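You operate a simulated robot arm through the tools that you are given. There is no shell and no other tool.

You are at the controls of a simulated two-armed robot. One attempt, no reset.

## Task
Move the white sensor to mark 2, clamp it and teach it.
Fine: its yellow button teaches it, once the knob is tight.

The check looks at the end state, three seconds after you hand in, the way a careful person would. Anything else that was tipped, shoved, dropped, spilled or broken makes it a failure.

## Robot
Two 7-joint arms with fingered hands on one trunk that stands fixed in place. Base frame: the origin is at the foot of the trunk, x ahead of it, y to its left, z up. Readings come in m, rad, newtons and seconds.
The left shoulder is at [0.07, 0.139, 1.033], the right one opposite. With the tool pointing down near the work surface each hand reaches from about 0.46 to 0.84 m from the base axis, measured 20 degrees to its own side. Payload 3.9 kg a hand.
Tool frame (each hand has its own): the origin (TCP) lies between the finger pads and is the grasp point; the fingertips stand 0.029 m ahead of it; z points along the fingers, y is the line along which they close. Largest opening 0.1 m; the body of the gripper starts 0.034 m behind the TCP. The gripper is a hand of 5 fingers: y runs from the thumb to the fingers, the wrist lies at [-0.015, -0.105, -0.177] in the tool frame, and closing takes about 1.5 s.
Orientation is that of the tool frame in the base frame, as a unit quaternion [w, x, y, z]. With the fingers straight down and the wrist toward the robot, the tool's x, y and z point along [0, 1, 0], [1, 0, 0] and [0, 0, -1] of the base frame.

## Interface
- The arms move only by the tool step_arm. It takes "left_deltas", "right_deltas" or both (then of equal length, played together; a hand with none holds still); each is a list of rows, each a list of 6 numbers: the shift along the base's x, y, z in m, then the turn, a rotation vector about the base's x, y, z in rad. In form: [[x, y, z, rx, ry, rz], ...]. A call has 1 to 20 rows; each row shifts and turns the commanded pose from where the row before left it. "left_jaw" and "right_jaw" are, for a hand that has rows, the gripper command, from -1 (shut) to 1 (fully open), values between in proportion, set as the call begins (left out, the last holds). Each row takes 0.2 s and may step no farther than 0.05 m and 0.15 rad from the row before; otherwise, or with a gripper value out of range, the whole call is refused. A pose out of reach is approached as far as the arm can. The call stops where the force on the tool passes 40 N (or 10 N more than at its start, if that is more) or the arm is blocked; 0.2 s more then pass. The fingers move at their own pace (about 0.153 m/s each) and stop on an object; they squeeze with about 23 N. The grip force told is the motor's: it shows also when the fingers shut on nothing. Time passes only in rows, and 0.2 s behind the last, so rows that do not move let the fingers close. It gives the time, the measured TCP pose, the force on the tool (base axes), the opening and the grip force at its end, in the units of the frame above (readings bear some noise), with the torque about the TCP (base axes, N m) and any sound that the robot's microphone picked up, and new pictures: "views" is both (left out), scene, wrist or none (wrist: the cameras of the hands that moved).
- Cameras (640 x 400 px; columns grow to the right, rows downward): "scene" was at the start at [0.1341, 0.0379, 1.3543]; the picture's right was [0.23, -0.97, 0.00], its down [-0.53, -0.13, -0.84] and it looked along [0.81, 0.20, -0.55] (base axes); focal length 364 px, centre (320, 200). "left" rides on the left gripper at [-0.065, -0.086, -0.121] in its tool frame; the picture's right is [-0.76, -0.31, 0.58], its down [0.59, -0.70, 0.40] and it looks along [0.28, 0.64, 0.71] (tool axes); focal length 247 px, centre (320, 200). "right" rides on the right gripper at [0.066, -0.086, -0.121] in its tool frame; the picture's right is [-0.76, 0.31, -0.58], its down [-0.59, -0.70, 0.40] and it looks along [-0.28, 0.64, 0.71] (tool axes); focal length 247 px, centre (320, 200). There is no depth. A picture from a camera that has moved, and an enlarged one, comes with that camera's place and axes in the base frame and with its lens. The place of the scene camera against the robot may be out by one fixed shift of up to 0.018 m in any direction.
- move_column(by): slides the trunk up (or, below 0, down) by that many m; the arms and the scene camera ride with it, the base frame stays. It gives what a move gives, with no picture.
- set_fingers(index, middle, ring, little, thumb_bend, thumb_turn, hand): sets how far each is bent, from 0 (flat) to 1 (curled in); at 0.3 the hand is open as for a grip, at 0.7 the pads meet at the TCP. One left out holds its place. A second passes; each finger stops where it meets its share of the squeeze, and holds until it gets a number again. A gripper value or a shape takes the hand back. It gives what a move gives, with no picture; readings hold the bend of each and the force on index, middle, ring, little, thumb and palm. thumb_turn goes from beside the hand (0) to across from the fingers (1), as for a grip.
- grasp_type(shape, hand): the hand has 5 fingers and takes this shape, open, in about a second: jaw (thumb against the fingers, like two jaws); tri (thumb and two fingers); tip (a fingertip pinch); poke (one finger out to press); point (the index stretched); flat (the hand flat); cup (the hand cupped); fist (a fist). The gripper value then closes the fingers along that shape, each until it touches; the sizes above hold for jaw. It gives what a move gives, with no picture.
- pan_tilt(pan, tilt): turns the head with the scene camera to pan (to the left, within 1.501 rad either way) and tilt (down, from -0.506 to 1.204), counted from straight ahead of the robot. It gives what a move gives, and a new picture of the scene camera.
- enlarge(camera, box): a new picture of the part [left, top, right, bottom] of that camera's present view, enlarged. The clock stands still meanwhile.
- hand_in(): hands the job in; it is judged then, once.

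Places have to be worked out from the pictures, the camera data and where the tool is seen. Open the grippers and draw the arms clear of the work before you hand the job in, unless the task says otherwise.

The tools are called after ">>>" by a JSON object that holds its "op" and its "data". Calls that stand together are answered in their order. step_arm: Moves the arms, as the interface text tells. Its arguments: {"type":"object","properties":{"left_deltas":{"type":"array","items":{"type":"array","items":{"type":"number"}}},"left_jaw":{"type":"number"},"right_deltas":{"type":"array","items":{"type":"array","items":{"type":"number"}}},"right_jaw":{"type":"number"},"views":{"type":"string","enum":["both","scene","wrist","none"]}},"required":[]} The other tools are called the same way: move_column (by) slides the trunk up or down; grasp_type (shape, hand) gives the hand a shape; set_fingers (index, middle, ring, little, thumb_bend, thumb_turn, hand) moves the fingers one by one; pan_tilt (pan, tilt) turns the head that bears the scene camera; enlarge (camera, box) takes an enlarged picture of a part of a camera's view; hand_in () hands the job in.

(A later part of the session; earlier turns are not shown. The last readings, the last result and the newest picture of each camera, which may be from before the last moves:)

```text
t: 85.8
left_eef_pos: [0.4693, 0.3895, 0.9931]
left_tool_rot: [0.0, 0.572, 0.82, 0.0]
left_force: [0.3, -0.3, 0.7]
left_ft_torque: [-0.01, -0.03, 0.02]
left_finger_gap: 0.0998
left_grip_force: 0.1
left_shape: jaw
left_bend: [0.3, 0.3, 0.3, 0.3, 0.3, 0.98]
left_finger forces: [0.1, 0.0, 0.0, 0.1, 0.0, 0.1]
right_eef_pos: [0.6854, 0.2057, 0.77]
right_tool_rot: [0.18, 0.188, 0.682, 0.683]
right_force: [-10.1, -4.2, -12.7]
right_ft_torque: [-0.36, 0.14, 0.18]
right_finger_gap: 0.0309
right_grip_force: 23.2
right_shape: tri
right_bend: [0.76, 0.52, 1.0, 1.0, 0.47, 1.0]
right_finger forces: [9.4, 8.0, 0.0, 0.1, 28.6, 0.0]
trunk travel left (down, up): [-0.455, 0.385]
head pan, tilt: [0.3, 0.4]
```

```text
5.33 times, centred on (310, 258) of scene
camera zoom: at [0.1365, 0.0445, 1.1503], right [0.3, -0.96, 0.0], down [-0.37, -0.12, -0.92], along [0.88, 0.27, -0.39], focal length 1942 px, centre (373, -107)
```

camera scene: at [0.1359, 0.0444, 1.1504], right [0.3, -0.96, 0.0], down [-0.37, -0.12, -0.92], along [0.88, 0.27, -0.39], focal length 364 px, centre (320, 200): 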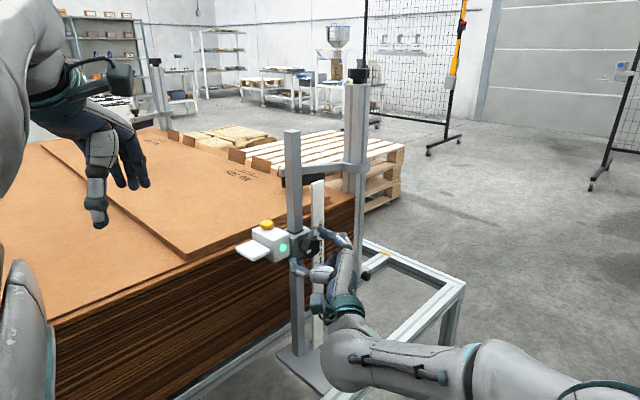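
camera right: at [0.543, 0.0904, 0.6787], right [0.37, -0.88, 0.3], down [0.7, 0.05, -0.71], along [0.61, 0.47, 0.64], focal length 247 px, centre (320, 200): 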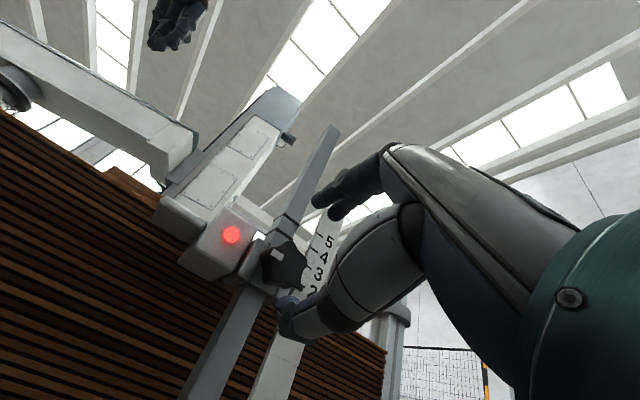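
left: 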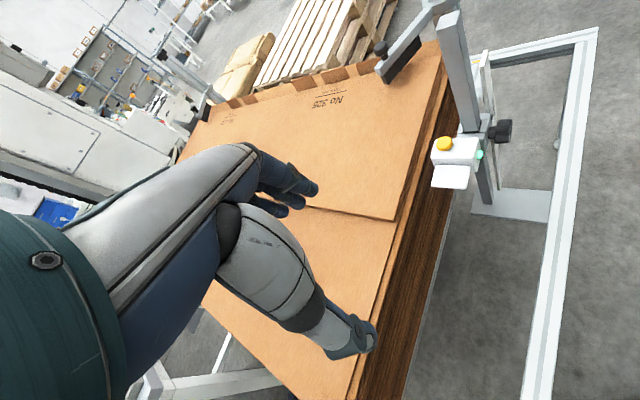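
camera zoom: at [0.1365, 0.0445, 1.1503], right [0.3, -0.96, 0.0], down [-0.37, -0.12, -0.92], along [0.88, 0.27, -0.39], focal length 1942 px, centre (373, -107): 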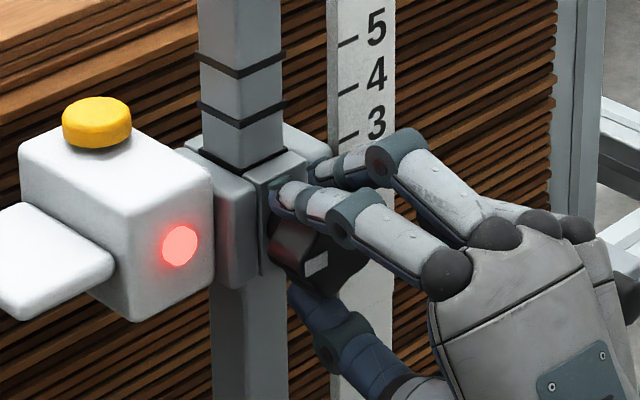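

It rose slightly too far, about 1.5 mm above the mark, with 12 N of lift stored in the hand. I'll ease the hand down a bit and check.

>>> {"op": "step_arm", "data": {"right_deltas": [[0, 0, -0.002, 0, 0, 0], [0, 0, -0.002, 0, 0, 0], [0, 0, -0.002, 0, 0, 0], [0, 0, 0, 0, 0, 0]], "views": "none"}}

>>> {"op": "enlarge", "data": {"camera": "scene", "box": [250, 220, 370, 295]}}

```text
t: 86.8
left_eef_pos: [0.4695, 0.39, 0.9942]
left_tool_rot: [0.0, 0.572, 0.821, 0.0]
left_force: [-0.2, -1.0, 0.6]
left_ft_torque: [0.0, 0.0, 0.0]
left_finger_gap: 0.0996
left_grip_force: 0.1
left_shape: jaw
left_bend: [0.3, 0.3, 0.3, 0.3, 0.3, 0.98]
left_finger forces: [0.0, 0.0, 0.0, 0.0, 0.1, 0.1]
right_eef_pos: [0.6858, 0.2066, 0.7657]
right_tool_rot: [0.179, 0.185, 0.681, 0.685]
right_force: [-3.0, 3.1, 1.8]
right_ft_torque: [-0.01, -0.08, 0.06]
right_finger_gap: 0.03
right_grip_force: 22.8
right_shape: tri
right_bend: [0.75, 0.51, 1.0, 1.0, 0.46, 1.0]
right_finger forces: [9.8, 12.3, 0.0, 0.0, 21.1, 0.0]
trunk travel left (down, up): [-0.455, 0.385]
head pan, tilt: [0.3, 0.4]
```

```text
5.33 times, centred on (310, 258) of scene
camera zoom: at [0.1355, 0.0446, 1.1506], right [0.3, -0.96, 0.0], down [-0.37, -0.12, -0.92], along [0.88, 0.27, -0.39], focal length 1942 px, centre (373, -107)
```

zoom: 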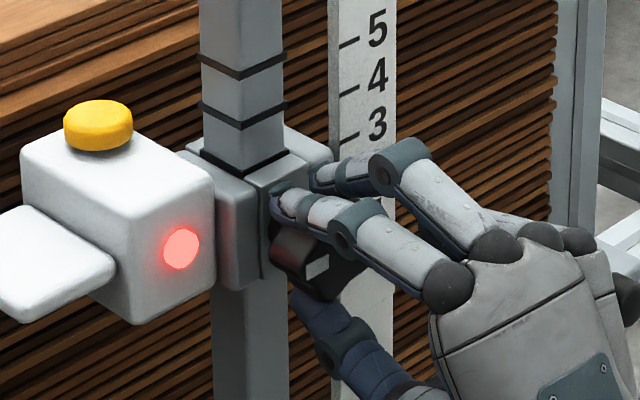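

The height is now right: button pixel row 125, against a target of about 125.5. I'll tighten clockwise with small upward compensation.

>>> {"op": "step_arm", "data": {"right_deltas": [[0, 0, 0.0005, 0.05, 0.0866, 0], [0, 0, 0.0005, 0.05, 0.0866, 0], [0, 0, 0.0005, 0.05, 0.0866, 0], [0, 0, 0, 0, 0, 0]], "views": "none"}}

>>> {"op": "enlarge", "data": {"camera": "scene", "box": [250, 220, 370, 295]}}

```text
t: 87.8
left_eef_pos: [0.4684, 0.3913, 0.9952]
left_tool_rot: [0.001, 0.571, 0.821, 0.001]
left_force: [-0.9, 0.0, -0.2]
left_ft_torque: [0.05, -0.01, -0.02]
left_finger_gap: 0.1001
left_grip_force: 0.2
left_shape: jaw
left_bend: [0.3, 0.3, 0.3, 0.3, 0.3, 0.98]
left_finger forces: [0.0, 0.1, 0.0, 0.0, 0.0, 0.0]
right_eef_pos: [0.6822, 0.2081, 0.7654]
right_tool_rot: [0.074, 0.286, 0.647, 0.703]
right_force: [-14.4, 3.8, -0.3]
right_ft_torque: [-0.13, -0.39, 0.29]
right_finger_gap: 0.0288
right_grip_force: 22.9
right_shape: tri
right_bend: [0.76, 0.49, 1.0, 1.0, 0.49, 1.0]
right_finger forces: [14.5, 11.6, 0.0, 0.1, 25.0, 0.0]
trunk travel left (down, up): [-0.455, 0.385]
head pan, tilt: [0.3, 0.4]
```

```text
5.33 times, centred on (310, 258) of scene
camera zoom: at [0.1341, 0.0451, 1.1506], right [0.3, -0.96, 0.0], down [-0.37, -0.12, -0.92], along [0.88, 0.27, -0.39], focal length 1942 px, centre (373, -107)
```

zoom: 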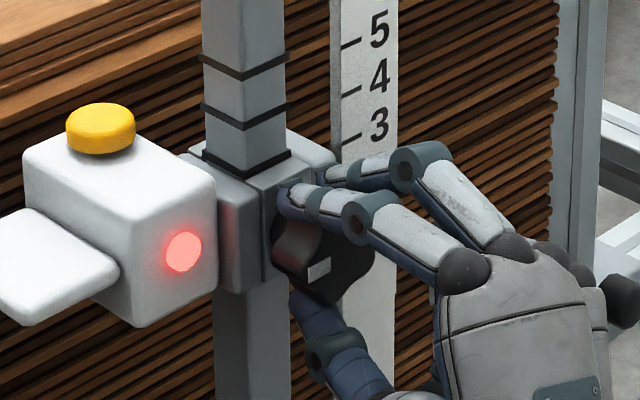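

Torque about the knob axis is 0.40 N·m and rising and the height is unchanged, but a sideways force of about 14 N has built up. I'll shift the hand a few mm left to relieve it while turning on.

>>> {"op": "step_arm", "data": {"right_deltas": [[-0.0025, 0.0015, 0, 0, 0, 0], [-0.0025, 0.0015, 0.0003, 0.05, 0.0866, 0], [0, 0, 0.0005, 0.05, 0.0866, 0], [0, 0, 0, 0, 0, 0]], "views": "none"}}

>>> {"op": "enlarge", "data": {"camera": "scene", "box": [250, 220, 370, 295]}}

```text
t: 88.8
left_eef_pos: [0.4689, 0.3898, 0.9948]
left_tool_rot: [0.0, 0.572, 0.821, 0.0]
left_force: [-1.0, -1.0, 0.3]
left_ft_torque: [-0.01, 0.0, 0.02]
left_finger_gap: 0.0999
left_grip_force: 0.1
left_shape: jaw
left_bend: [0.3, 0.3, 0.3, 0.3, 0.3, 0.98]
left_finger forces: [0.0, 0.0, 0.0, 0.1, 0.0, 0.0]
right_eef_pos: [0.6788, 0.2081, 0.767]
right_tool_rot: [0.005, 0.349, 0.614, 0.708]
right_force: [-1.4, 5.9, 2.4]
right_ft_torque: [-0.02, -0.61, 0.14]
right_finger_gap: 0.0276
right_grip_force: 22.8
right_shape: tri
right_bend: [0.76, 0.49, 1.0, 1.0, 0.51, 1.0]
right_finger forces: [13.8, 14.8, 0.0, 0.1, 22.6, 0.1]
trunk travel left (down, up): [-0.455, 0.385]
head pan, tilt: [0.3, 0.4]
```

```text
5.33 times, centred on (310, 258) of scene
camera zoom: at [0.1351, 0.0451, 1.1506], right [0.3, -0.96, 0.0], down [-0.37, -0.12, -0.92], along [0.88, 0.27, -0.39], focal length 1942 px, centre (373, -107)
```

zoom: 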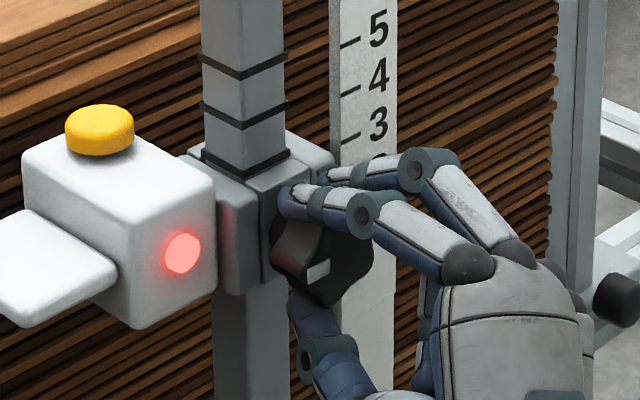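

Torque is about 0.54 N·m and the knob's mark now barely moves, so it's near tight. I'll push a bit further to see whether it still turns.

>>> {"op": "step_arm", "data": {"right_deltas": [[0, 0, 0.0003, 0.05, 0.0866, 0], [0, 0, 0.0003, 0.05, 0.0866, 0], [0, 0, 0.0003, 0.05, 0.0866, 0], [0, 0, 0, 0, 0, 0]], "views": "none"}}

>>> {"op": "enlarge", "data": {"camera": "scene", "box": [280, 230, 340, 280]}}

>>> {"op": "enlarge", "data": {"camera": "scene", "box": [250, 220, 370, 295]}}

```text
t: 89.8
left_eef_pos: [0.4661, 0.3898, 0.9949]
left_tool_rot: [0.002, 0.572, 0.82, 0.001]
left_force: [0.6, 0.0, -0.2]
left_ft_torque: [-0.01, -0.02, -0.02]
left_finger_gap: 0.0996
left_grip_force: 0.1
left_shape: jaw
left_bend: [0.3, 0.3, 0.3, 0.3, 0.3, 0.98]
left_finger forces: [0.0, 0.0, 0.0, 0.0, 0.0, 0.0]
right_eef_pos: [0.6781, 0.2102, 0.7687]
right_tool_rot: [-0.1, 0.436, 0.556, 0.7]
right_force: [-14.7, 9.0, 10.7]
right_ft_torque: [-0.04, -0.61, 0.29]
right_finger_gap: 0.0278
right_grip_force: 22.6
right_shape: tri
right_bend: [0.76, 0.49, 1.0, 1.0, 0.73, 1.0]
right_finger forces: [13.7, 16.8, 0.1, 0.1, 16.9, 0.1]
trunk travel left (down, up): [-0.455, 0.385]
head pan, tilt: [0.3, 0.4]
```

```text
8.00 times, centred on (310, 255) of scene
camera zoom: at [0.1323, 0.0452, 1.1509], right [0.3, -0.96, 0.0], down [-0.37, -0.12, -0.92], along [0.88, 0.27, -0.39], focal length 2912 px, centre (400, -240)
```

zoom: 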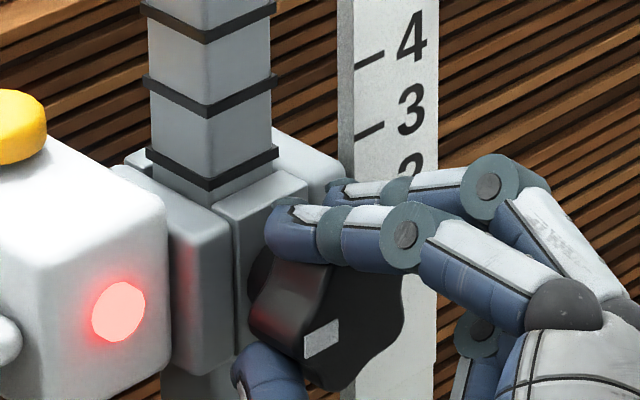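

```text
5.33 times, centred on (310, 258) of scene
camera zoom: at [0.1323, 0.0452, 1.1509], right [0.3, -0.96, 0.0], down [-0.37, -0.12, -0.92], along [0.88, 0.27, -0.39], focal length 1942 px, centre (373, -107)
```

zoom: 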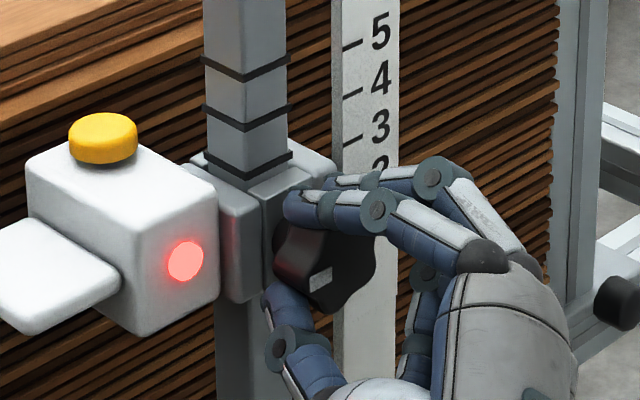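

The hand is slipping on the knob at about 0.55 N·m, and its side load pushed the carriage down about 4 mm again. So I need a better view of how tight the knob really is. I'll neutralise the hand force, release, and compare the knob mark with the original picture.

>>> {"op": "step_arm", "data": {"right_deltas": [[-0.003, 0.0017, 0.002, 0, 0, 0], [-0.003, 0.0017, 0.002, 0, 0, 0], [0, 0, 0.001, 0, 0, 0], [0, 0, 0, 0, 0, 0]], "views": "none"}}

>>> {"op": "step_arm", "data": {"right_deltas": [[0, 0, 0, 0, 0, 0], [0, 0, 0, 0, 0, 0], [0, 0, 0, 0, 0, 0], [0, 0, 0, 0, 0, 0], [-0.006, -0.0104, 0, 0, 0, 0], [-0.006, -0.0104, 0, 0, 0, 0], [-0.006, -0.0104, 0, 0, 0, 0], [-0.006, -0.0104, 0, 0, 0, 0], [-0.006, -0.0104, 0, 0, 0, 0]], "right_jaw": 0.5, "views": "none"}}

>>> {"op": "enlarge", "data": {"camera": "scene", "box": [230, 210, 390, 310]}}

>>> {"op": "enlarge", "data": {"camera": "scene", "box": [290, 245, 330, 280]}}

>>> {"op": "enlarge", "data": {"camera": "right", "box": [180, 200, 340, 300]}}

```text
t: 90.8
left_eef_pos: [0.4707, 0.3897, 0.993]
left_tool_rot: [0.0, 0.572, 0.82, 0.001]
left_force: [-0.1, -0.7, 0.5]
left_ft_torque: [-0.02, -0.03, -0.01]
left_finger_gap: 0.1
left_grip_force: 0.1
left_shape: jaw
left_bend: [0.3, 0.3, 0.3, 0.3, 0.3, 0.98]
left_finger forces: [0.0, 0.0, 0.0, 0.1, 0.0, 0.0]
right_eef_pos: [0.6745, 0.2121, 0.7712]
right_tool_rot: [-0.101, 0.438, 0.556, 0.699]
right_force: [-0.6, -1.5, -5.1]
right_ft_torque: [-0.11, -0.1, -0.07]
right_finger_gap: 0.0271
right_grip_force: 22.8
right_shape: tri
right_bend: [0.77, 0.49, 1.0, 1.0, 0.73, 1.0]
right_finger forces: [1.9, 12.0, 0.0, 0.1, 15.0, 0.0]
trunk travel left (down, up): [-0.455, 0.385]
head pan, tilt: [0.3, 0.4]
```

```text
t: 92.8
left_eef_pos: [0.4691, 0.3893, 0.9936]
left_tool_rot: [0.0, 0.571, 0.821, 0.001]
left_force: [1.3, -1.1, 0.1]
left_ft_torque: [0.02, 0.0, -0.01]
left_finger_gap: 0.1
left_grip_force: 0.1
left_shape: jaw
left_bend: [0.3, 0.3, 0.3, 0.3, 0.3, 0.98]
left_finger forces: [0.1, 0.0, 0.0, 0.0, 0.1, 0.0]
right_eef_pos: [0.6459, 0.1596, 0.7727]
right_tool_rot: [-0.101, 0.437, 0.555, 0.7]
right_force: [0.3, -0.1, 0.6]
right_ft_torque: [0.01, 0.01, 0.02]
right_finger_gap: 0.0746
right_grip_force: 0.0
right_shape: tri
right_bend: [0.39, 0.34, 0.99, 1.0, 0.3, 0.99]
right_finger forces: [0.1, 0.0, 0.1, 0.0, 0.1, 0.1]
trunk travel left (down, up): [-0.455, 0.385]
head pan, tilt: [0.3, 0.4]
```

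```text
4.00 times, centred on (310, 260) of scene
camera zoom: at [0.1359, 0.0443, 1.1504], right [0.3, -0.96, 0.0], down [-0.37, -0.11, -0.92], along [0.88, 0.27, -0.39], focal length 1456 px, centre (360, -40)
```

zoom: 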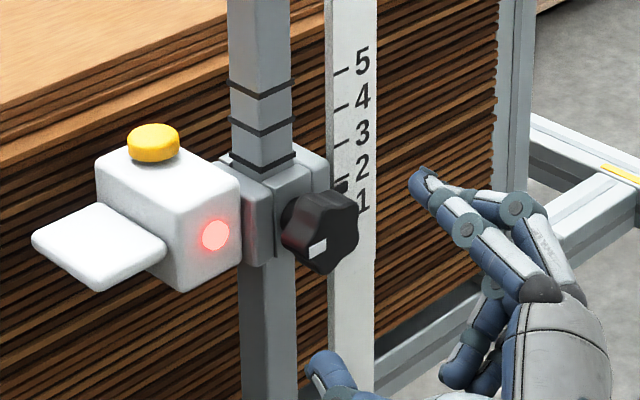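

```text
11.43 times, centred on (310, 262) of scene
camera zoom: at [0.1359, 0.0443, 1.1504], right [0.3, -0.96, 0.0], down [-0.37, -0.11, -0.92], along [0.88, 0.27, -0.39], focal length 4161 px, centre (434, -514)
```

zoom: 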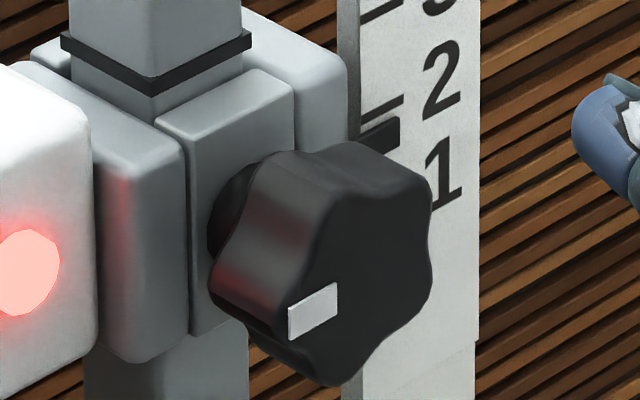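

```text
4.00 times, centred on (260, 250) of right
camera zoom: at [0.4904, 0.1082, 0.7601], right [0.35, -0.87, -0.34], down [0.11, 0.4, -0.91], along [0.93, 0.29, 0.24], focal length 988 px, centre (560, 0)
```

zoom: 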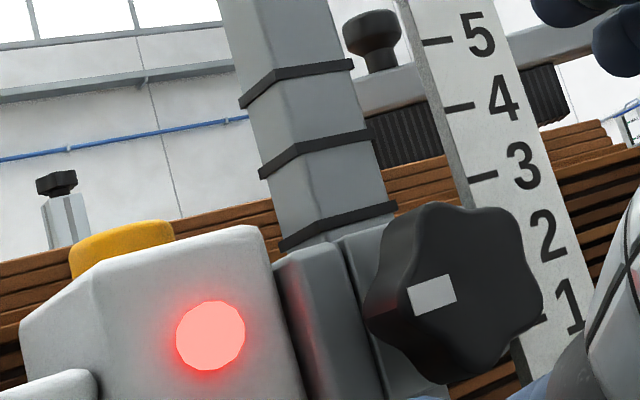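

The knob mark is back at its original angle and the knob resists further turning, so it's at or near its tight end, but the pointer is now about 4–5 mm low. I'll regrip it centred at -46° roll, so any finger imbalance acts sideways, then raise the carriage, give it a short final tightening and release gently.

>>> {"op": "step_arm", "data": {"right_deltas": [[0.0102, -0.0059, -0.009, 0, 0, 0], [0.0041, 0.0074, 0, 0, 0, 0], [0.0041, 0.0074, 0, 0, 0, 0], [0.0041, 0.0074, 0, 0, 0, 0], [0.0041, 0.0074, 0, 0, 0, 0], [0.0041, 0.0074, 0, 0, 0, 0], [0.0041, 0.0074, 0, 0, 0, 0], [0.0041, 0.0074, 0, 0, 0, 0], [0, 0, 0, 0, 0, 0]], "right_jaw": 0.4, "views": "none"}}

>>> {"op": "enlarge", "data": {"camera": "scene", "box": [250, 220, 370, 295]}}

>>> {"op": "enlarge", "data": {"camera": "right", "box": [180, 200, 340, 300]}}

```text
t: 94.8
left_eef_pos: [0.4703, 0.3896, 0.9942]
left_tool_rot: [0.0, 0.572, 0.82, 0.0]
left_force: [0.3, -0.2, 0.1]
left_ft_torque: [0.03, 0.03, 0.0]
left_finger_gap: 0.0997
left_grip_force: 0.1
left_shape: jaw
left_bend: [0.3, 0.3, 0.3, 0.3, 0.3, 0.98]
left_finger forces: [0.0, 0.1, 0.0, 0.1, 0.1, 0.1]
right_eef_pos: [0.6827, 0.2052, 0.7632]
right_tool_rot: [-0.101, 0.437, 0.556, 0.7]
right_force: [0.1, 1.0, -0.3]
right_ft_torque: [0.02, -0.01, 0.01]
right_finger_gap: 0.0704
right_grip_force: 0.0
right_shape: tri
right_bend: [0.41, 0.35, 0.99, 1.0, 0.3, 0.99]
right_finger forces: [0.0, 0.1, 0.0, 0.1, 0.0, 0.0]
trunk travel left (down, up): [-0.455, 0.385]
head pan, tilt: [0.3, 0.4]
```

```text
5.33 times, centred on (310, 258) of scene
camera zoom: at [0.136, 0.0444, 1.1504], right [0.3, -0.96, 0.0], down [-0.37, -0.12, -0.92], along [0.88, 0.27, -0.39], focal length 1942 px, centre (373, -107)
```

zoom: 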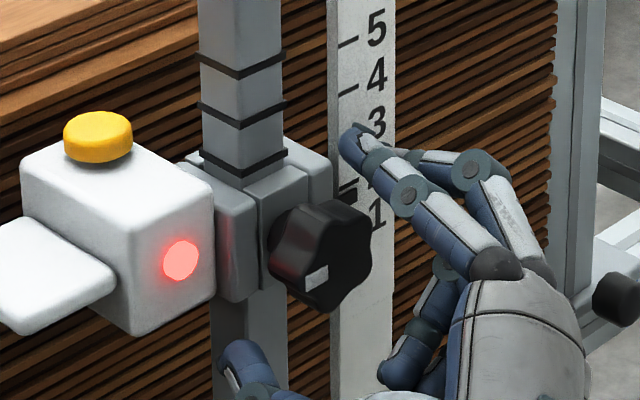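

```text
4.00 times, centred on (260, 250) of right
camera zoom: at [0.529, 0.1542, 0.7505], right [0.36, -0.87, -0.34], down [0.11, 0.4, -0.91], along [0.93, 0.29, 0.24], focal length 988 px, centre (560, 0)
```

zoom: 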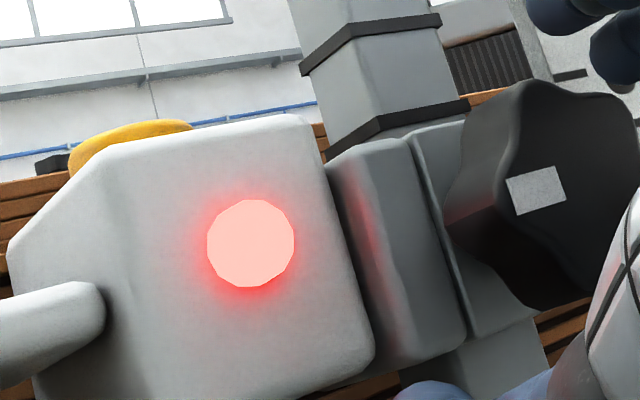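

The hand is centred on the knob and the button row reads 137, so the carriage must rise about 4.5 mm. Closing and lifting.

>>> {"op": "step_arm", "data": {"right_deltas": [[0, 0, 0, 0, 0, 0], [0, 0, 0, 0, 0, 0], [0, 0, 0, 0, 0, 0], [0, 0, 0, 0, 0, 0], [0, 0, 0, 0, 0, 0], [0, 0, 0, 0, 0, 0], [0, 0, 0, 0, 0, 0], [0, 0, 0, 0, 0, 0]], "right_jaw": -1, "views": "none"}}

>>> {"op": "step_arm", "data": {"right_deltas": [[0, 0, 0.002, 0, 0, 0], [0, 0, 0.002, 0, 0, 0], [0, 0, 0.002, 0, 0, 0], [0, 0, 0.002, 0, 0, 0], [0, 0, 0, 0, 0, 0]], "views": "none"}}

>>> {"op": "enlarge", "data": {"camera": "scene", "box": [250, 220, 370, 295]}}

```text
t: 96.7
left_eef_pos: [0.469, 0.3902, 0.9938]
left_tool_rot: [0.0, 0.571, 0.821, 0.0]
left_force: [0.0, 0.2, 0.5]
left_ft_torque: [-0.01, -0.02, -0.01]
left_finger_gap: 0.0999
left_grip_force: 0.1
left_shape: jaw
left_bend: [0.3, 0.3, 0.3, 0.3, 0.3, 0.98]
left_finger forces: [0.0, 0.0, 0.0, 0.0, 0.0, 0.0]
right_eef_pos: [0.6833, 0.2053, 0.7621]
right_tool_rot: [-0.101, 0.439, 0.555, 0.699]
right_force: [0.1, 0.4, -1.1]
right_ft_torque: [-0.02, 0.04, 0.02]
right_finger_gap: 0.0271
right_grip_force: 23.1
right_shape: tri
right_bend: [0.51, 0.47, 1.0, 1.0, 0.5, 1.0]
right_finger forces: [10.2, 10.0, 0.0, 0.0, 22.2, 0.0]
trunk travel left (down, up): [-0.455, 0.385]
head pan, tilt: [0.3, 0.4]
```

```text
t: 97.8
left_eef_pos: [0.4714, 0.3892, 0.9924]
left_tool_rot: [-0.001, 0.572, 0.82, -0.001]
left_force: [0.2, -0.1, -0.2]
left_ft_torque: [-0.01, 0.03, 0.0]
left_finger_gap: 0.1
left_grip_force: 0.0
left_shape: jaw
left_bend: [0.3, 0.3, 0.3, 0.3, 0.3, 0.98]
left_finger forces: [0.0, 0.0, 0.0, 0.1, 0.0, 0.0]
right_eef_pos: [0.6839, 0.2053, 0.7697]
right_tool_rot: [-0.1, 0.438, 0.556, 0.699]
right_force: [-4.1, -2.4, -8.6]
right_ft_torque: [-0.16, 0.17, 0.09]
right_finger_gap: 0.0279
right_grip_force: 23.0
right_shape: tri
right_bend: [0.75, 0.48, 1.0, 1.0, 0.5, 1.0]
right_finger forces: [8.1, 9.9, 0.0, 0.0, 26.6, 0.0]
trunk travel left (down, up): [-0.455, 0.385]
head pan, tilt: [0.3, 0.4]
```

```text
5.33 times, centred on (310, 258) of scene
camera zoom: at [0.1369, 0.0443, 1.1503], right [0.3, -0.96, 0.0], down [-0.37, -0.12, -0.92], along [0.88, 0.27, -0.39], focal length 1942 px, centre (373, -107)
```

zoom: 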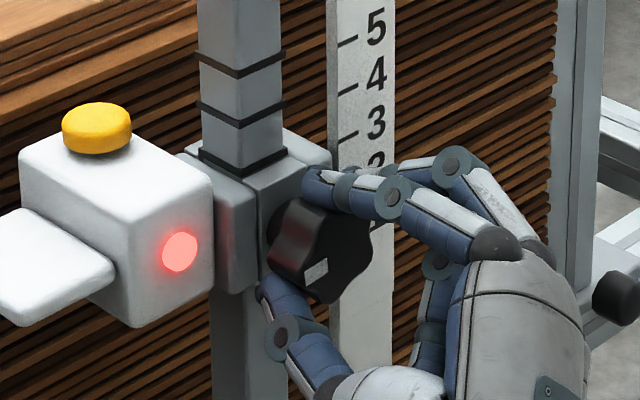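

The button is about 1 mm short of target, and the carriage still slides at roughly 9 N, so the clamp isn't properly tight yet. To compare the knob angle exactly, I'll settle the hand, open it and roll to -65°, reproducing my very first close-up.

>>> {"op": "step_arm", "data": {"right_deltas": [[0, 0, 0.0015, 0, 0, 0], [0, 0, -0.002, 0, 0, 0], [0, 0, -0.002, 0, 0, 0], [0, 0, 0, 0, 0, 0]], "views": "none"}}

>>> {"op": "step_arm", "data": {"right_deltas": [[0, 0, 0, 0, 0, 0], [0, 0, 0, 0, 0, 0], [0, 0, 0, 0, 0, 0], [0, 0, 0, 0, 0, 0], [0.001, 0, 0, 0.055, 0.0953, 0], [0.001, 0, 0, 0.055, 0.0953, 0], [0.001, 0, 0, 0.055, 0.0953, 0], [0, 0, 0, 0, 0, 0]], "right_jaw": 0.3, "views": "none"}}

>>> {"op": "enlarge", "data": {"camera": "right", "box": [160, 180, 400, 330]}}

>>> {"op": "enlarge", "data": {"camera": "scene", "box": [250, 220, 370, 295]}}

```text
t: 98.8
left_eef_pos: [0.4697, 0.3893, 0.993]
left_tool_rot: [-0.001, 0.571, 0.821, 0.0]
left_force: [-0.7, 0.1, -0.1]
left_ft_torque: [0.01, -0.02, 0.04]
left_finger_gap: 0.0998
left_grip_force: 0.1
left_shape: jaw
left_bend: [0.3, 0.3, 0.3, 0.3, 0.3, 0.98]
left_finger forces: [0.0, 0.0, 0.0, 0.0, 0.0, 0.0]
right_eef_pos: [0.6842, 0.205, 0.7699]
right_tool_rot: [-0.1, 0.437, 0.555, 0.701]
right_force: [0.3, 1.2, 0.4]
right_ft_torque: [0.02, -0.05, 0.02]
right_finger_gap: 0.0276
right_grip_force: 22.5
right_shape: tri
right_bend: [0.75, 0.48, 1.0, 1.0, 0.5, 1.0]
right_finger forces: [11.1, 11.0, 0.0, 0.1, 21.6, 0.0]
trunk travel left (down, up): [-0.455, 0.385]
head pan, tilt: [0.3, 0.4]
```

```text
t: 100.7
left_eef_pos: [0.4699, 0.3905, 0.9931]
left_tool_rot: [0.0, 0.572, 0.821, 0.0]
left_force: [-0.8, 0.9, -0.4]
left_ft_torque: [0.02, 0.01, 0.02]
left_finger_gap: 0.0998
left_grip_force: 0.2
left_shape: jaw
left_bend: [0.3, 0.3, 0.3, 0.3, 0.3, 0.98]
left_finger forces: [0.1, 0.0, 0.0, 0.0, 0.0, 0.0]
right_eef_pos: [0.685, 0.2056, 0.7696]
right_tool_rot: [-0.215, 0.524, 0.476, 0.673]
right_force: [-0.6, 0.0, 0.7]
right_ft_torque: [0.01, 0.02, -0.02]
right_finger_gap: 0.0649
right_grip_force: 0.1
right_shape: tri
right_bend: [0.4, 0.37, 0.99, 1.0, 0.31, 0.99]
right_finger forces: [0.0, 0.0, 0.1, 0.0, 0.0, 0.0]
trunk travel left (down, up): [-0.455, 0.385]
head pan, tilt: [0.3, 0.4]
```

```text
2.67 times, centred on (280, 255) of right
camera zoom: at [0.5342, 0.1531, 0.7918], right [0.22, -0.8, -0.56], down [-0.14, 0.54, -0.83], along [0.96, 0.27, 0.01], focal length 659 px, centre (427, 53)
```

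zoom: 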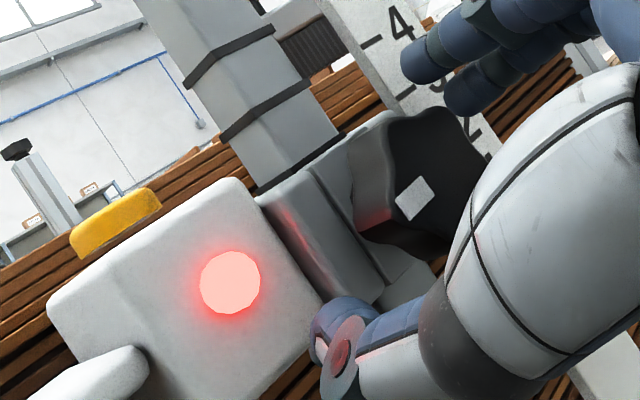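

```text
5.33 times, centred on (310, 258) of scene
camera zoom: at [0.136, 0.0444, 1.1504], right [0.3, -0.96, 0.0], down [-0.37, -0.12, -0.92], along [0.88, 0.27, -0.39], focal length 1942 px, centre (373, -107)
```

zoom: 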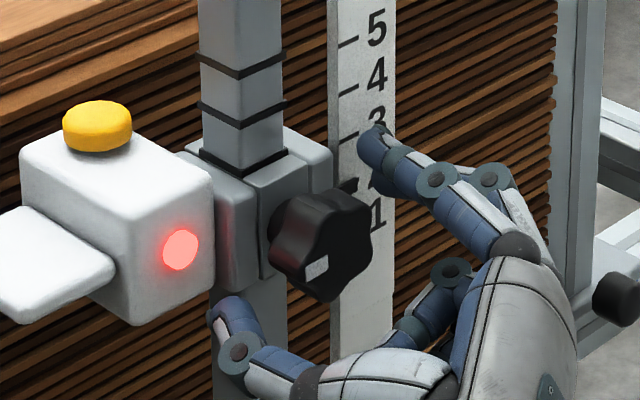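

The view is nearly identical to the first close-up. I'll magnify the white mark to measure its angle.

>>> {"op": "enlarge", "data": {"camera": "right", "box": [250, 210, 350, 270]}}

```text
6.40 times, centred on (300, 240) of right
camera zoom: at [0.5342, 0.1531, 0.7918], right [0.22, -0.8, -0.56], down [-0.14, 0.54, -0.83], along [0.96, 0.27, 0.01], focal length 1581 px, centre (448, -56)
```

zoom: 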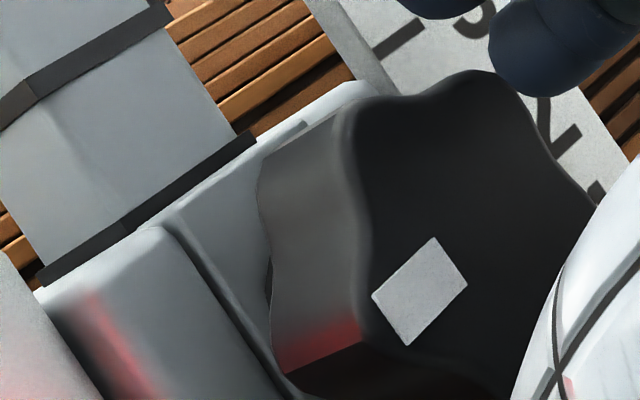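

The mark angle matches the original within about 4°, so the knob is back where it began. I'll now apply one more well-centred tightening bite from -30°, checking whether the knob still advances and keeping side forces small.

>>> {"op": "step_arm", "data": {"right_deltas": [[0, 0, 0, -0.061, -0.1056, 0], [0, 0, 0, -0.061, -0.1056, 0], [0, 0, 0, -0.061, -0.1056, 0], [0, 0, 0, -0.061, -0.1056, 0], [0, 0, 0, -0.061, -0.1056, 0], [0, 0, 0, 0, 0, 0]], "right_jaw": 0.4, "views": "none"}}

>>> {"op": "step_arm", "data": {"right_deltas": [[0, 0, 0, 0, 0, 0], [0, 0, 0, 0, 0, 0], [0, 0, 0, 0, 0, 0], [0, 0, 0, 0, 0, 0], [0, 0, 0, 0, 0, 0], [0, 0, 0, 0, 0, 0], [0, 0, 0, 0, 0, 0], [0, 0, 0, 0, 0, 0]], "right_jaw": -1, "views": "none"}}

>>> {"op": "enlarge", "data": {"camera": "scene", "box": [250, 220, 370, 295]}}

>>> {"op": "enlarge", "data": {"camera": "right", "box": [220, 190, 360, 290]}}

```text
t: 102.0
left_eef_pos: [0.4693, 0.3907, 0.9942]
left_tool_rot: [0.0, 0.572, 0.821, 0.0]
left_force: [0.2, -0.4, -0.2]
left_ft_torque: [-0.02, -0.01, -0.01]
left_finger_gap: 0.0999
left_grip_force: 0.1
left_shape: jaw
left_bend: [0.3, 0.3, 0.3, 0.3, 0.3, 0.98]
left_finger forces: [0.0, 0.0, 0.0, 0.0, 0.0, 0.0]
right_eef_pos: [0.6867, 0.2057, 0.768]
right_tool_rot: [-0.002, 0.356, 0.611, 0.707]
right_force: [-0.1, -0.4, -0.6]
right_ft_torque: [-0.03, -0.01, 0.01]
right_finger_gap: 0.0699
right_grip_force: 0.1
right_shape: tri
right_bend: [0.41, 0.36, 0.99, 1.0, 0.3, 0.99]
right_finger forces: [0.1, 0.1, 0.1, 0.1, 0.0, 0.0]
trunk travel left (down, up): [-0.455, 0.385]
head pan, tilt: [0.3, 0.4]
```

```text
t: 103.8
left_eef_pos: [0.47, 0.3895, 0.9931]
left_tool_rot: [0.0, 0.572, 0.82, 0.001]
left_force: [-0.6, 0.6, -0.2]
left_ft_torque: [0.02, 0.0, 0.03]
left_finger_gap: 0.0998
left_grip_force: 0.1
left_shape: jaw
left_bend: [0.3, 0.3, 0.3, 0.3, 0.3, 0.98]
left_finger forces: [0.0, 0.0, 0.0, 0.0, 0.0, 0.1]
right_eef_pos: [0.6857, 0.2053, 0.7681]
right_tool_rot: [-0.003, 0.356, 0.611, 0.707]
right_force: [-1.8, 1.0, -1.4]
right_ft_torque: [0.0, 0.06, 0.05]
right_finger_gap: 0.0288
right_grip_force: 23.2
right_shape: tri
right_bend: [0.74, 0.51, 1.0, 1.0, 0.46, 1.0]
right_finger forces: [10.4, 10.0, 0.1, 0.0, 21.0, 0.0]
trunk travel left (down, up): [-0.455, 0.385]
head pan, tilt: [0.3, 0.4]
```

```text
5.33 times, centred on (310, 258) of scene
camera zoom: at [0.1361, 0.0446, 1.1504], right [0.3, -0.96, 0.0], down [-0.37, -0.12, -0.92], along [0.88, 0.27, -0.39], focal length 1942 px, centre (373, -107)
```

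zoom: 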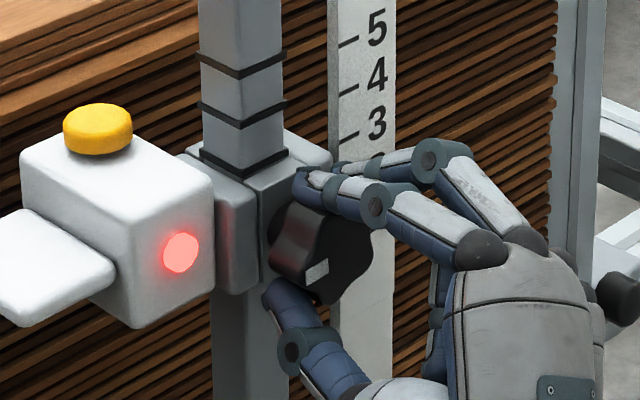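

```text
4.00 times, centred on (290, 240) of right
camera zoom: at [0.5387, 0.151, 0.7265], right [0.41, -0.9, -0.12], down [0.33, 0.27, -0.91], along [0.85, 0.33, 0.41], focal length 988 px, centre (440, 40)
```

zoom: 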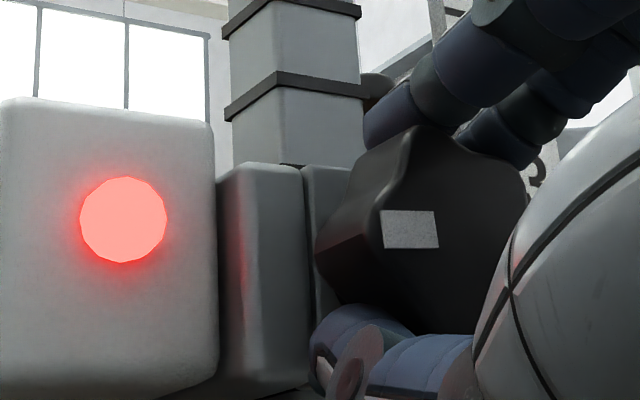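

While gripped, the wrist camera sees the mark clearly. I'll add 1 mm of lift to restore the height, then turn clockwise 0.2 rad and compare.

>>> {"op": "step_arm", "data": {"right_deltas": [[0, 0, 0.002, 0, 0, 0], [0, 0, 0.001, 0.05, 0.0866, 0], [0, 0, 0.0005, 0.05, 0.0866, 0], [0, 0, 0, 0, 0, 0]], "views": "none"}}

>>> {"op": "enlarge", "data": {"camera": "scene", "box": [250, 220, 370, 295]}}

>>> {"op": "enlarge", "data": {"camera": "right", "box": [220, 190, 360, 290]}}

```text
t: 104.8
left_eef_pos: [0.4699, 0.3905, 0.9934]
left_tool_rot: [-0.001, 0.571, 0.821, 0.001]
left_force: [-0.4, 0.9, -0.4]
left_ft_torque: [0.03, 0.0, 0.0]
left_finger_gap: 0.0998
left_grip_force: 0.1
left_shape: jaw
left_bend: [0.3, 0.3, 0.3, 0.3, 0.3, 0.98]
left_finger forces: [0.1, 0.1, 0.1, 0.1, 0.0, 0.0]
right_eef_pos: [0.6855, 0.2063, 0.7733]
right_tool_rot: [-0.073, 0.415, 0.573, 0.703]
right_force: [-2.8, 1.0, -4.6]
right_ft_torque: [-0.14, -0.02, 0.09]
right_finger_gap: 0.029
right_grip_force: 22.3
right_shape: tri
right_bend: [0.74, 0.51, 1.0, 1.0, 0.46, 1.0]
right_finger forces: [8.7, 11.6, 0.0, 0.0, 23.5, 0.0]
trunk travel left (down, up): [-0.455, 0.385]
head pan, tilt: [0.3, 0.4]
```

```text
5.33 times, centred on (310, 258) of scene
camera zoom: at [0.1362, 0.0448, 1.1504], right [0.3, -0.96, 0.0], down [-0.37, -0.12, -0.92], along [0.88, 0.27, -0.39], focal length 1942 px, centre (373, -107)
```

zoom: 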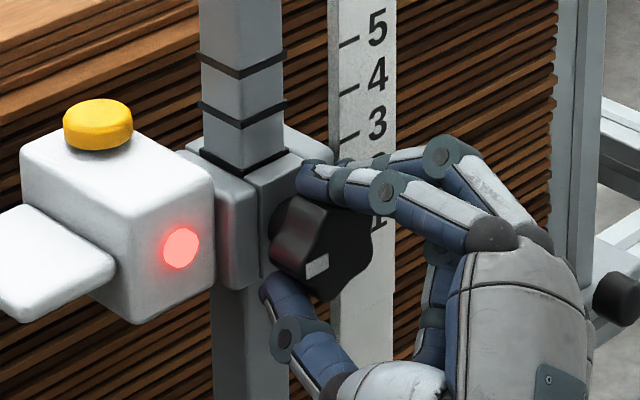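

```text
4.00 times, centred on (290, 240) of right
camera zoom: at [0.5329, 0.1547, 0.7517], right [0.38, -0.88, -0.28], down [0.17, 0.36, -0.92], along [0.91, 0.3, 0.29], focal length 988 px, centre (440, 40)
```

zoom: 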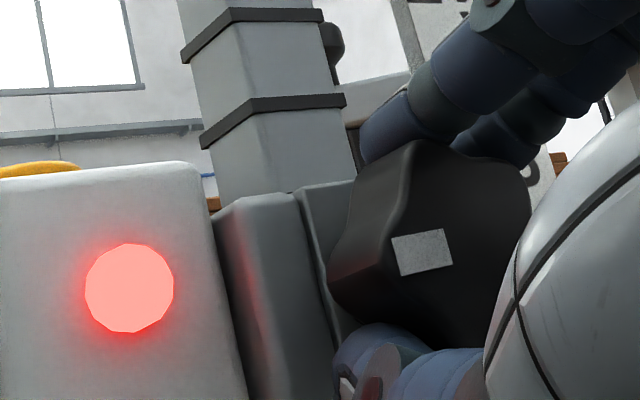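

The height is right (row 124) and the knob has advanced only slightly so far. Continuing clockwise.

>>> {"op": "step_arm", "data": {"right_deltas": [[0, 0, 0, 0.05, 0.0866, 0], [0, 0, 0, 0.05, 0.0866, 0], [0, 0, 0, 0, 0, 0]], "views": "none"}}

>>> {"op": "enlarge", "data": {"camera": "scene", "box": [250, 220, 370, 295]}}

>>> {"op": "enlarge", "data": {"camera": "right", "box": [220, 190, 360, 290]}}

```text
t: 105.7
left_eef_pos: [0.4689, 0.3917, 0.9938]
left_tool_rot: [0.001, 0.571, 0.821, 0.0]
left_force: [-0.6, 0.0, -0.5]
left_ft_torque: [0.04, 0.05, -0.01]
left_finger_gap: 0.0998
left_grip_force: 0.1
left_shape: jaw
left_bend: [0.3, 0.3, 0.3, 0.3, 0.3, 0.98]
left_finger forces: [0.0, 0.0, 0.1, 0.0, 0.0, 0.1]
right_eef_pos: [0.6848, 0.2057, 0.7739]
right_tool_rot: [-0.144, 0.47, 0.528, 0.692]
right_force: [-2.4, 7.2, 3.1]
right_ft_torque: [-0.02, -0.33, 0.07]
right_finger_gap: 0.0279
right_grip_force: 23.3
right_shape: tri
right_bend: [0.74, 0.5, 1.0, 1.0, 0.48, 1.0]
right_finger forces: [9.5, 12.1, 0.0, 0.0, 20.8, 0.0]
trunk travel left (down, up): [-0.455, 0.385]
head pan, tilt: [0.3, 0.4]
```

```text
5.33 times, centred on (310, 258) of scene
camera zoom: at [0.1352, 0.0453, 1.1506], right [0.3, -0.96, 0.0], down [-0.37, -0.12, -0.92], along [0.88, 0.27, -0.39], focal length 1942 px, centre (373, -107)
```

zoom: 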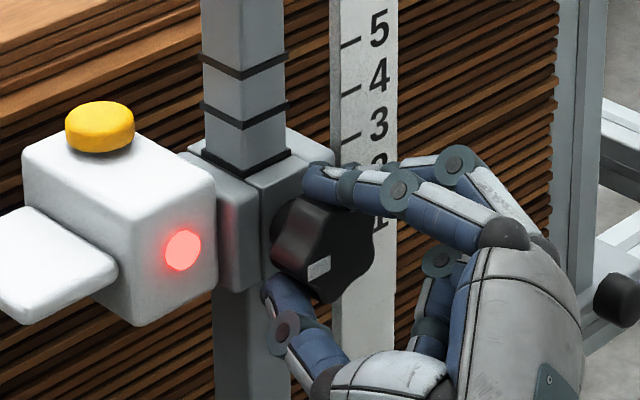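

```text
4.00 times, centred on (290, 240) of right
camera zoom: at [0.531, 0.1556, 0.7735], right [0.32, -0.85, -0.42], down [0.02, 0.45, -0.89], along [0.95, 0.28, 0.16], focal length 988 px, centre (440, 40)
```

zoom: 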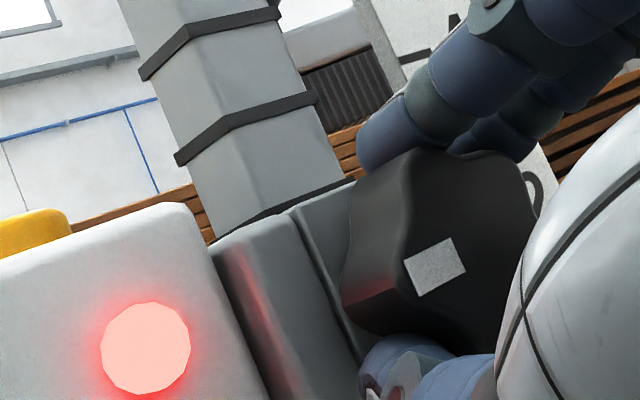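

The knob no longer turns, with torque at 0.29 N·m, so it's at its stop. I'll press it further home with force compensation.

>>> {"op": "step_arm", "data": {"right_deltas": [[-0.001, 0.0015, 0.001, 0.035, 0.0606, 0], [-0.001, 0.0015, 0.001, 0.035, 0.0606, 0], [0, 0, 0, 0, 0, 0]], "views": "none"}}

>>> {"op": "enlarge", "data": {"camera": "scene", "box": [250, 220, 370, 295]}}

>>> {"op": "enlarge", "data": {"camera": "right", "box": [220, 190, 360, 290]}}

```text
t: 106.5
left_eef_pos: [0.4699, 0.3896, 0.9935]
left_tool_rot: [0.0, 0.573, 0.82, 0.0]
left_force: [1.4, 0.6, 0.8]
left_ft_torque: [0.0, -0.02, -0.03]
left_finger_gap: 0.0999
left_grip_force: 0.0
left_shape: jaw
left_bend: [0.3, 0.3, 0.3, 0.3, 0.3, 0.98]
left_finger forces: [0.0, 0.0, 0.1, 0.0, 0.0, 0.1]
right_eef_pos: [0.6839, 0.207, 0.7748]
right_tool_rot: [-0.19, 0.507, 0.494, 0.68]
right_force: [3.6, 3.6, -0.5]
right_ft_torque: [-0.07, -0.3, -0.1]
right_finger_gap: 0.0275
right_grip_force: 23.1
right_shape: tri
right_bend: [0.74, 0.5, 1.0, 1.0, 0.48, 1.0]
right_finger forces: [9.0, 12.3, 0.1, 0.0, 19.1, 0.1]
trunk travel left (down, up): [-0.455, 0.385]
head pan, tilt: [0.3, 0.4]
```

```text
5.33 times, centred on (310, 258) of scene
camera zoom: at [0.1365, 0.0448, 1.1503], right [0.3, -0.96, 0.0], down [-0.37, -0.12, -0.92], along [0.88, 0.27, -0.39], focal length 1942 px, centre (373, -107)
```

zoom: 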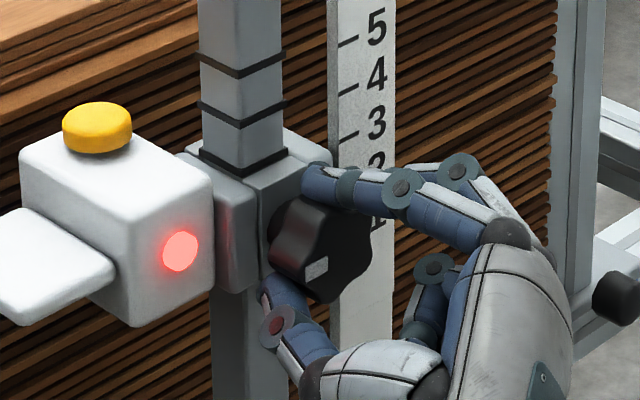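

```text
4.00 times, centred on (290, 240) of right
camera zoom: at [0.5313, 0.1562, 0.7897], right [0.26, -0.82, -0.52], down [-0.09, 0.51, -0.85], along [0.96, 0.27, 0.06], focal length 988 px, centre (440, 40)
```

zoom: 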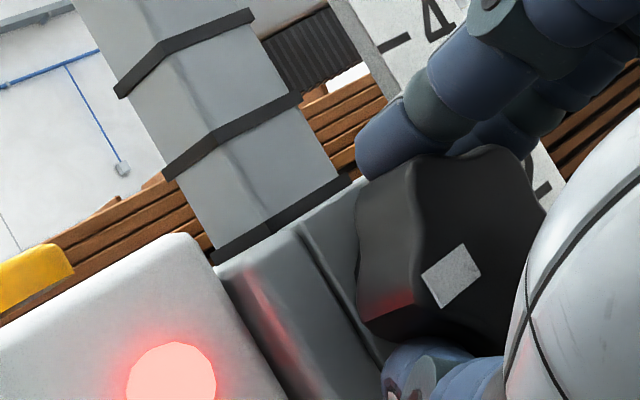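

The knob is against its stop and the height is holding, about 0.5 mm low. One more firm press with compensation.

>>> {"op": "step_arm", "data": {"right_deltas": [[0, 0.0005, 0.001, 0.04, 0.0693, 0], [0, 0.0005, 0.001, 0.04, 0.0693, 0], [0, 0, 0.0005, 0.03, 0.052, 0], [0, 0, 0, 0, 0, 0]], "views": "none"}}

>>> {"op": "enlarge", "data": {"camera": "scene", "box": [250, 220, 370, 295]}}

>>> {"op": "enlarge", "data": {"camera": "right", "box": [220, 190, 360, 290]}}

```text
t: 107.5
left_eef_pos: [0.4706, 0.3894, 0.9932]
left_tool_rot: [0.0, 0.572, 0.82, 0.0]
left_force: [0.0, -0.2, -0.7]
left_ft_torque: [0.0, 0.0, -0.01]
left_finger_gap: 0.0998
left_grip_force: 0.1
left_shape: jaw
left_bend: [0.3, 0.3, 0.3, 0.3, 0.3, 0.98]
left_finger forces: [0.1, 0.1, 0.0, 0.0, 0.0, 0.0]
right_eef_pos: [0.6857, 0.2078, 0.776]
right_tool_rot: [-0.264, 0.557, 0.436, 0.656]
right_force: [1.7, -4.4, -1.1]
right_ft_torque: [-0.14, -0.37, -0.23]
right_finger_gap: 0.027
right_grip_force: 22.8
right_shape: tri
right_bend: [0.75, 0.49, 1.0, 1.0, 0.48, 1.0]
right_finger forces: [9.0, 14.1, 0.0, 0.1, 20.6, 0.0]
trunk travel left (down, up): [-0.455, 0.385]
head pan, tilt: [0.3, 0.4]
```

```text
5.33 times, centred on (310, 258) of scene
camera zoom: at [0.1364, 0.0439, 1.1504], right [0.3, -0.96, 0.0], down [-0.37, -0.11, -0.92], along [0.88, 0.27, -0.39], focal length 1942 px, centre (373, -107)
```

zoom: 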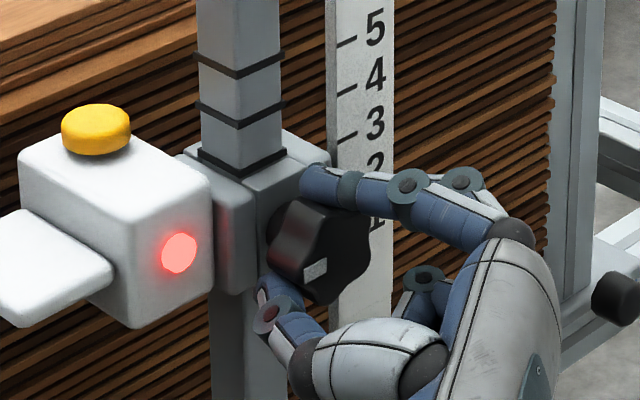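

```text
4.00 times, centred on (290, 240) of right
camera zoom: at [0.5371, 0.1541, 0.8148], right [0.15, -0.75, -0.64], down [-0.25, 0.6, -0.76], along [0.96, 0.27, -0.1], focal length 988 px, centre (440, 40)
```

zoom: 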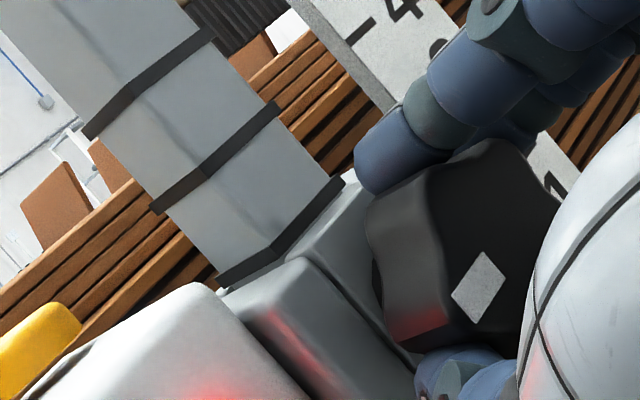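

The knob is firm at 0.39 N·m and doesn't move; forces are small and the height is within 1 mm. I'll release and back away, then check the pointer.

>>> {"op": "step_arm", "data": {"right_deltas": [[0, 0, 0, 0, 0, 0], [0, 0, 0, 0, 0, 0], [0, 0, 0, 0, 0, 0], [0, 0, 0, 0, 0, 0], [-0.006, -0.0104, 0, 0, 0, 0], [-0.006, -0.0104, 0, 0, 0, 0], [-0.006, -0.0104, 0, 0, 0, 0], [-0.006, -0.0104, 0, 0, 0, 0], [-0.006, -0.0104, 0, 0, 0, 0], [-0.012, -0.0208, 0, 0, 0, 0], [-0.012, -0.0208, 0, 0, 0, 0]], "right_jaw": 0.5, "views": "none"}}

>>> {"op": "enlarge", "data": {"camera": "scene", "box": [250, 220, 370, 295]}}

>>> {"op": "enlarge", "data": {"camera": "scene", "box": [304, 240, 328, 260]}}

```text
t: 109.8
left_eef_pos: [0.4689, 0.3891, 0.9947]
left_tool_rot: [0.0, 0.572, 0.821, 0.0]
left_force: [0.0, -0.8, -0.1]
left_ft_torque: [0.02, -0.01, 0.0]
left_finger_gap: 0.0999
left_grip_force: 0.1
left_shape: jaw
left_bend: [0.3, 0.3, 0.3, 0.3, 0.3, 0.98]
left_finger forces: [0.0, 0.0, 0.1, 0.0, 0.0, 0.1]
right_eef_pos: [0.6284, 0.1161, 0.7777]
right_tool_rot: [-0.265, 0.557, 0.436, 0.656]
right_force: [0.7, -0.5, 0.4]
right_ft_torque: [-0.04, 0.02, 0.01]
right_finger_gap: 0.0749
right_grip_force: 0.1
right_shape: tri
right_bend: [0.39, 0.34, 0.99, 1.0, 0.3, 0.99]
right_finger forces: [0.1, 0.0, 0.0, 0.0, 0.1, 0.0]
trunk travel left (down, up): [-0.455, 0.385]
head pan, tilt: [0.3, 0.4]
```

```text
5.33 times, centred on (310, 258) of scene
camera zoom: at [0.1358, 0.0441, 1.1505], right [0.3, -0.96, 0.0], down [-0.37, -0.11, -0.92], along [0.88, 0.27, -0.39], focal length 1942 px, centre (373, -107)
```

zoom: 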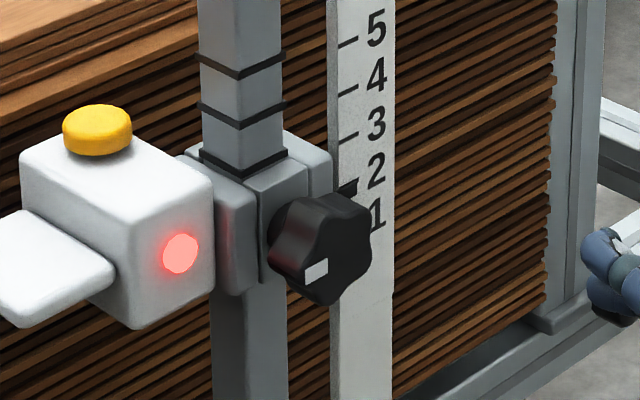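

```text
16.00 times, centred on (316, 250) of scene
camera zoom: at [0.1358, 0.0441, 1.1505], right [0.3, -0.96, 0.0], down [-0.37, -0.11, -0.92], along [0.88, 0.27, -0.39], focal length 5825 px, centre (384, -600)
```

zoom: 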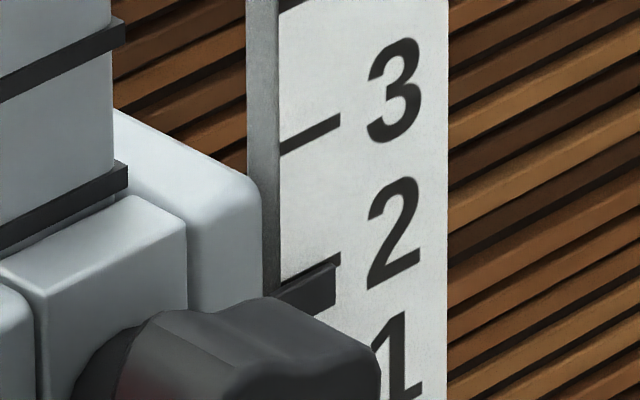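

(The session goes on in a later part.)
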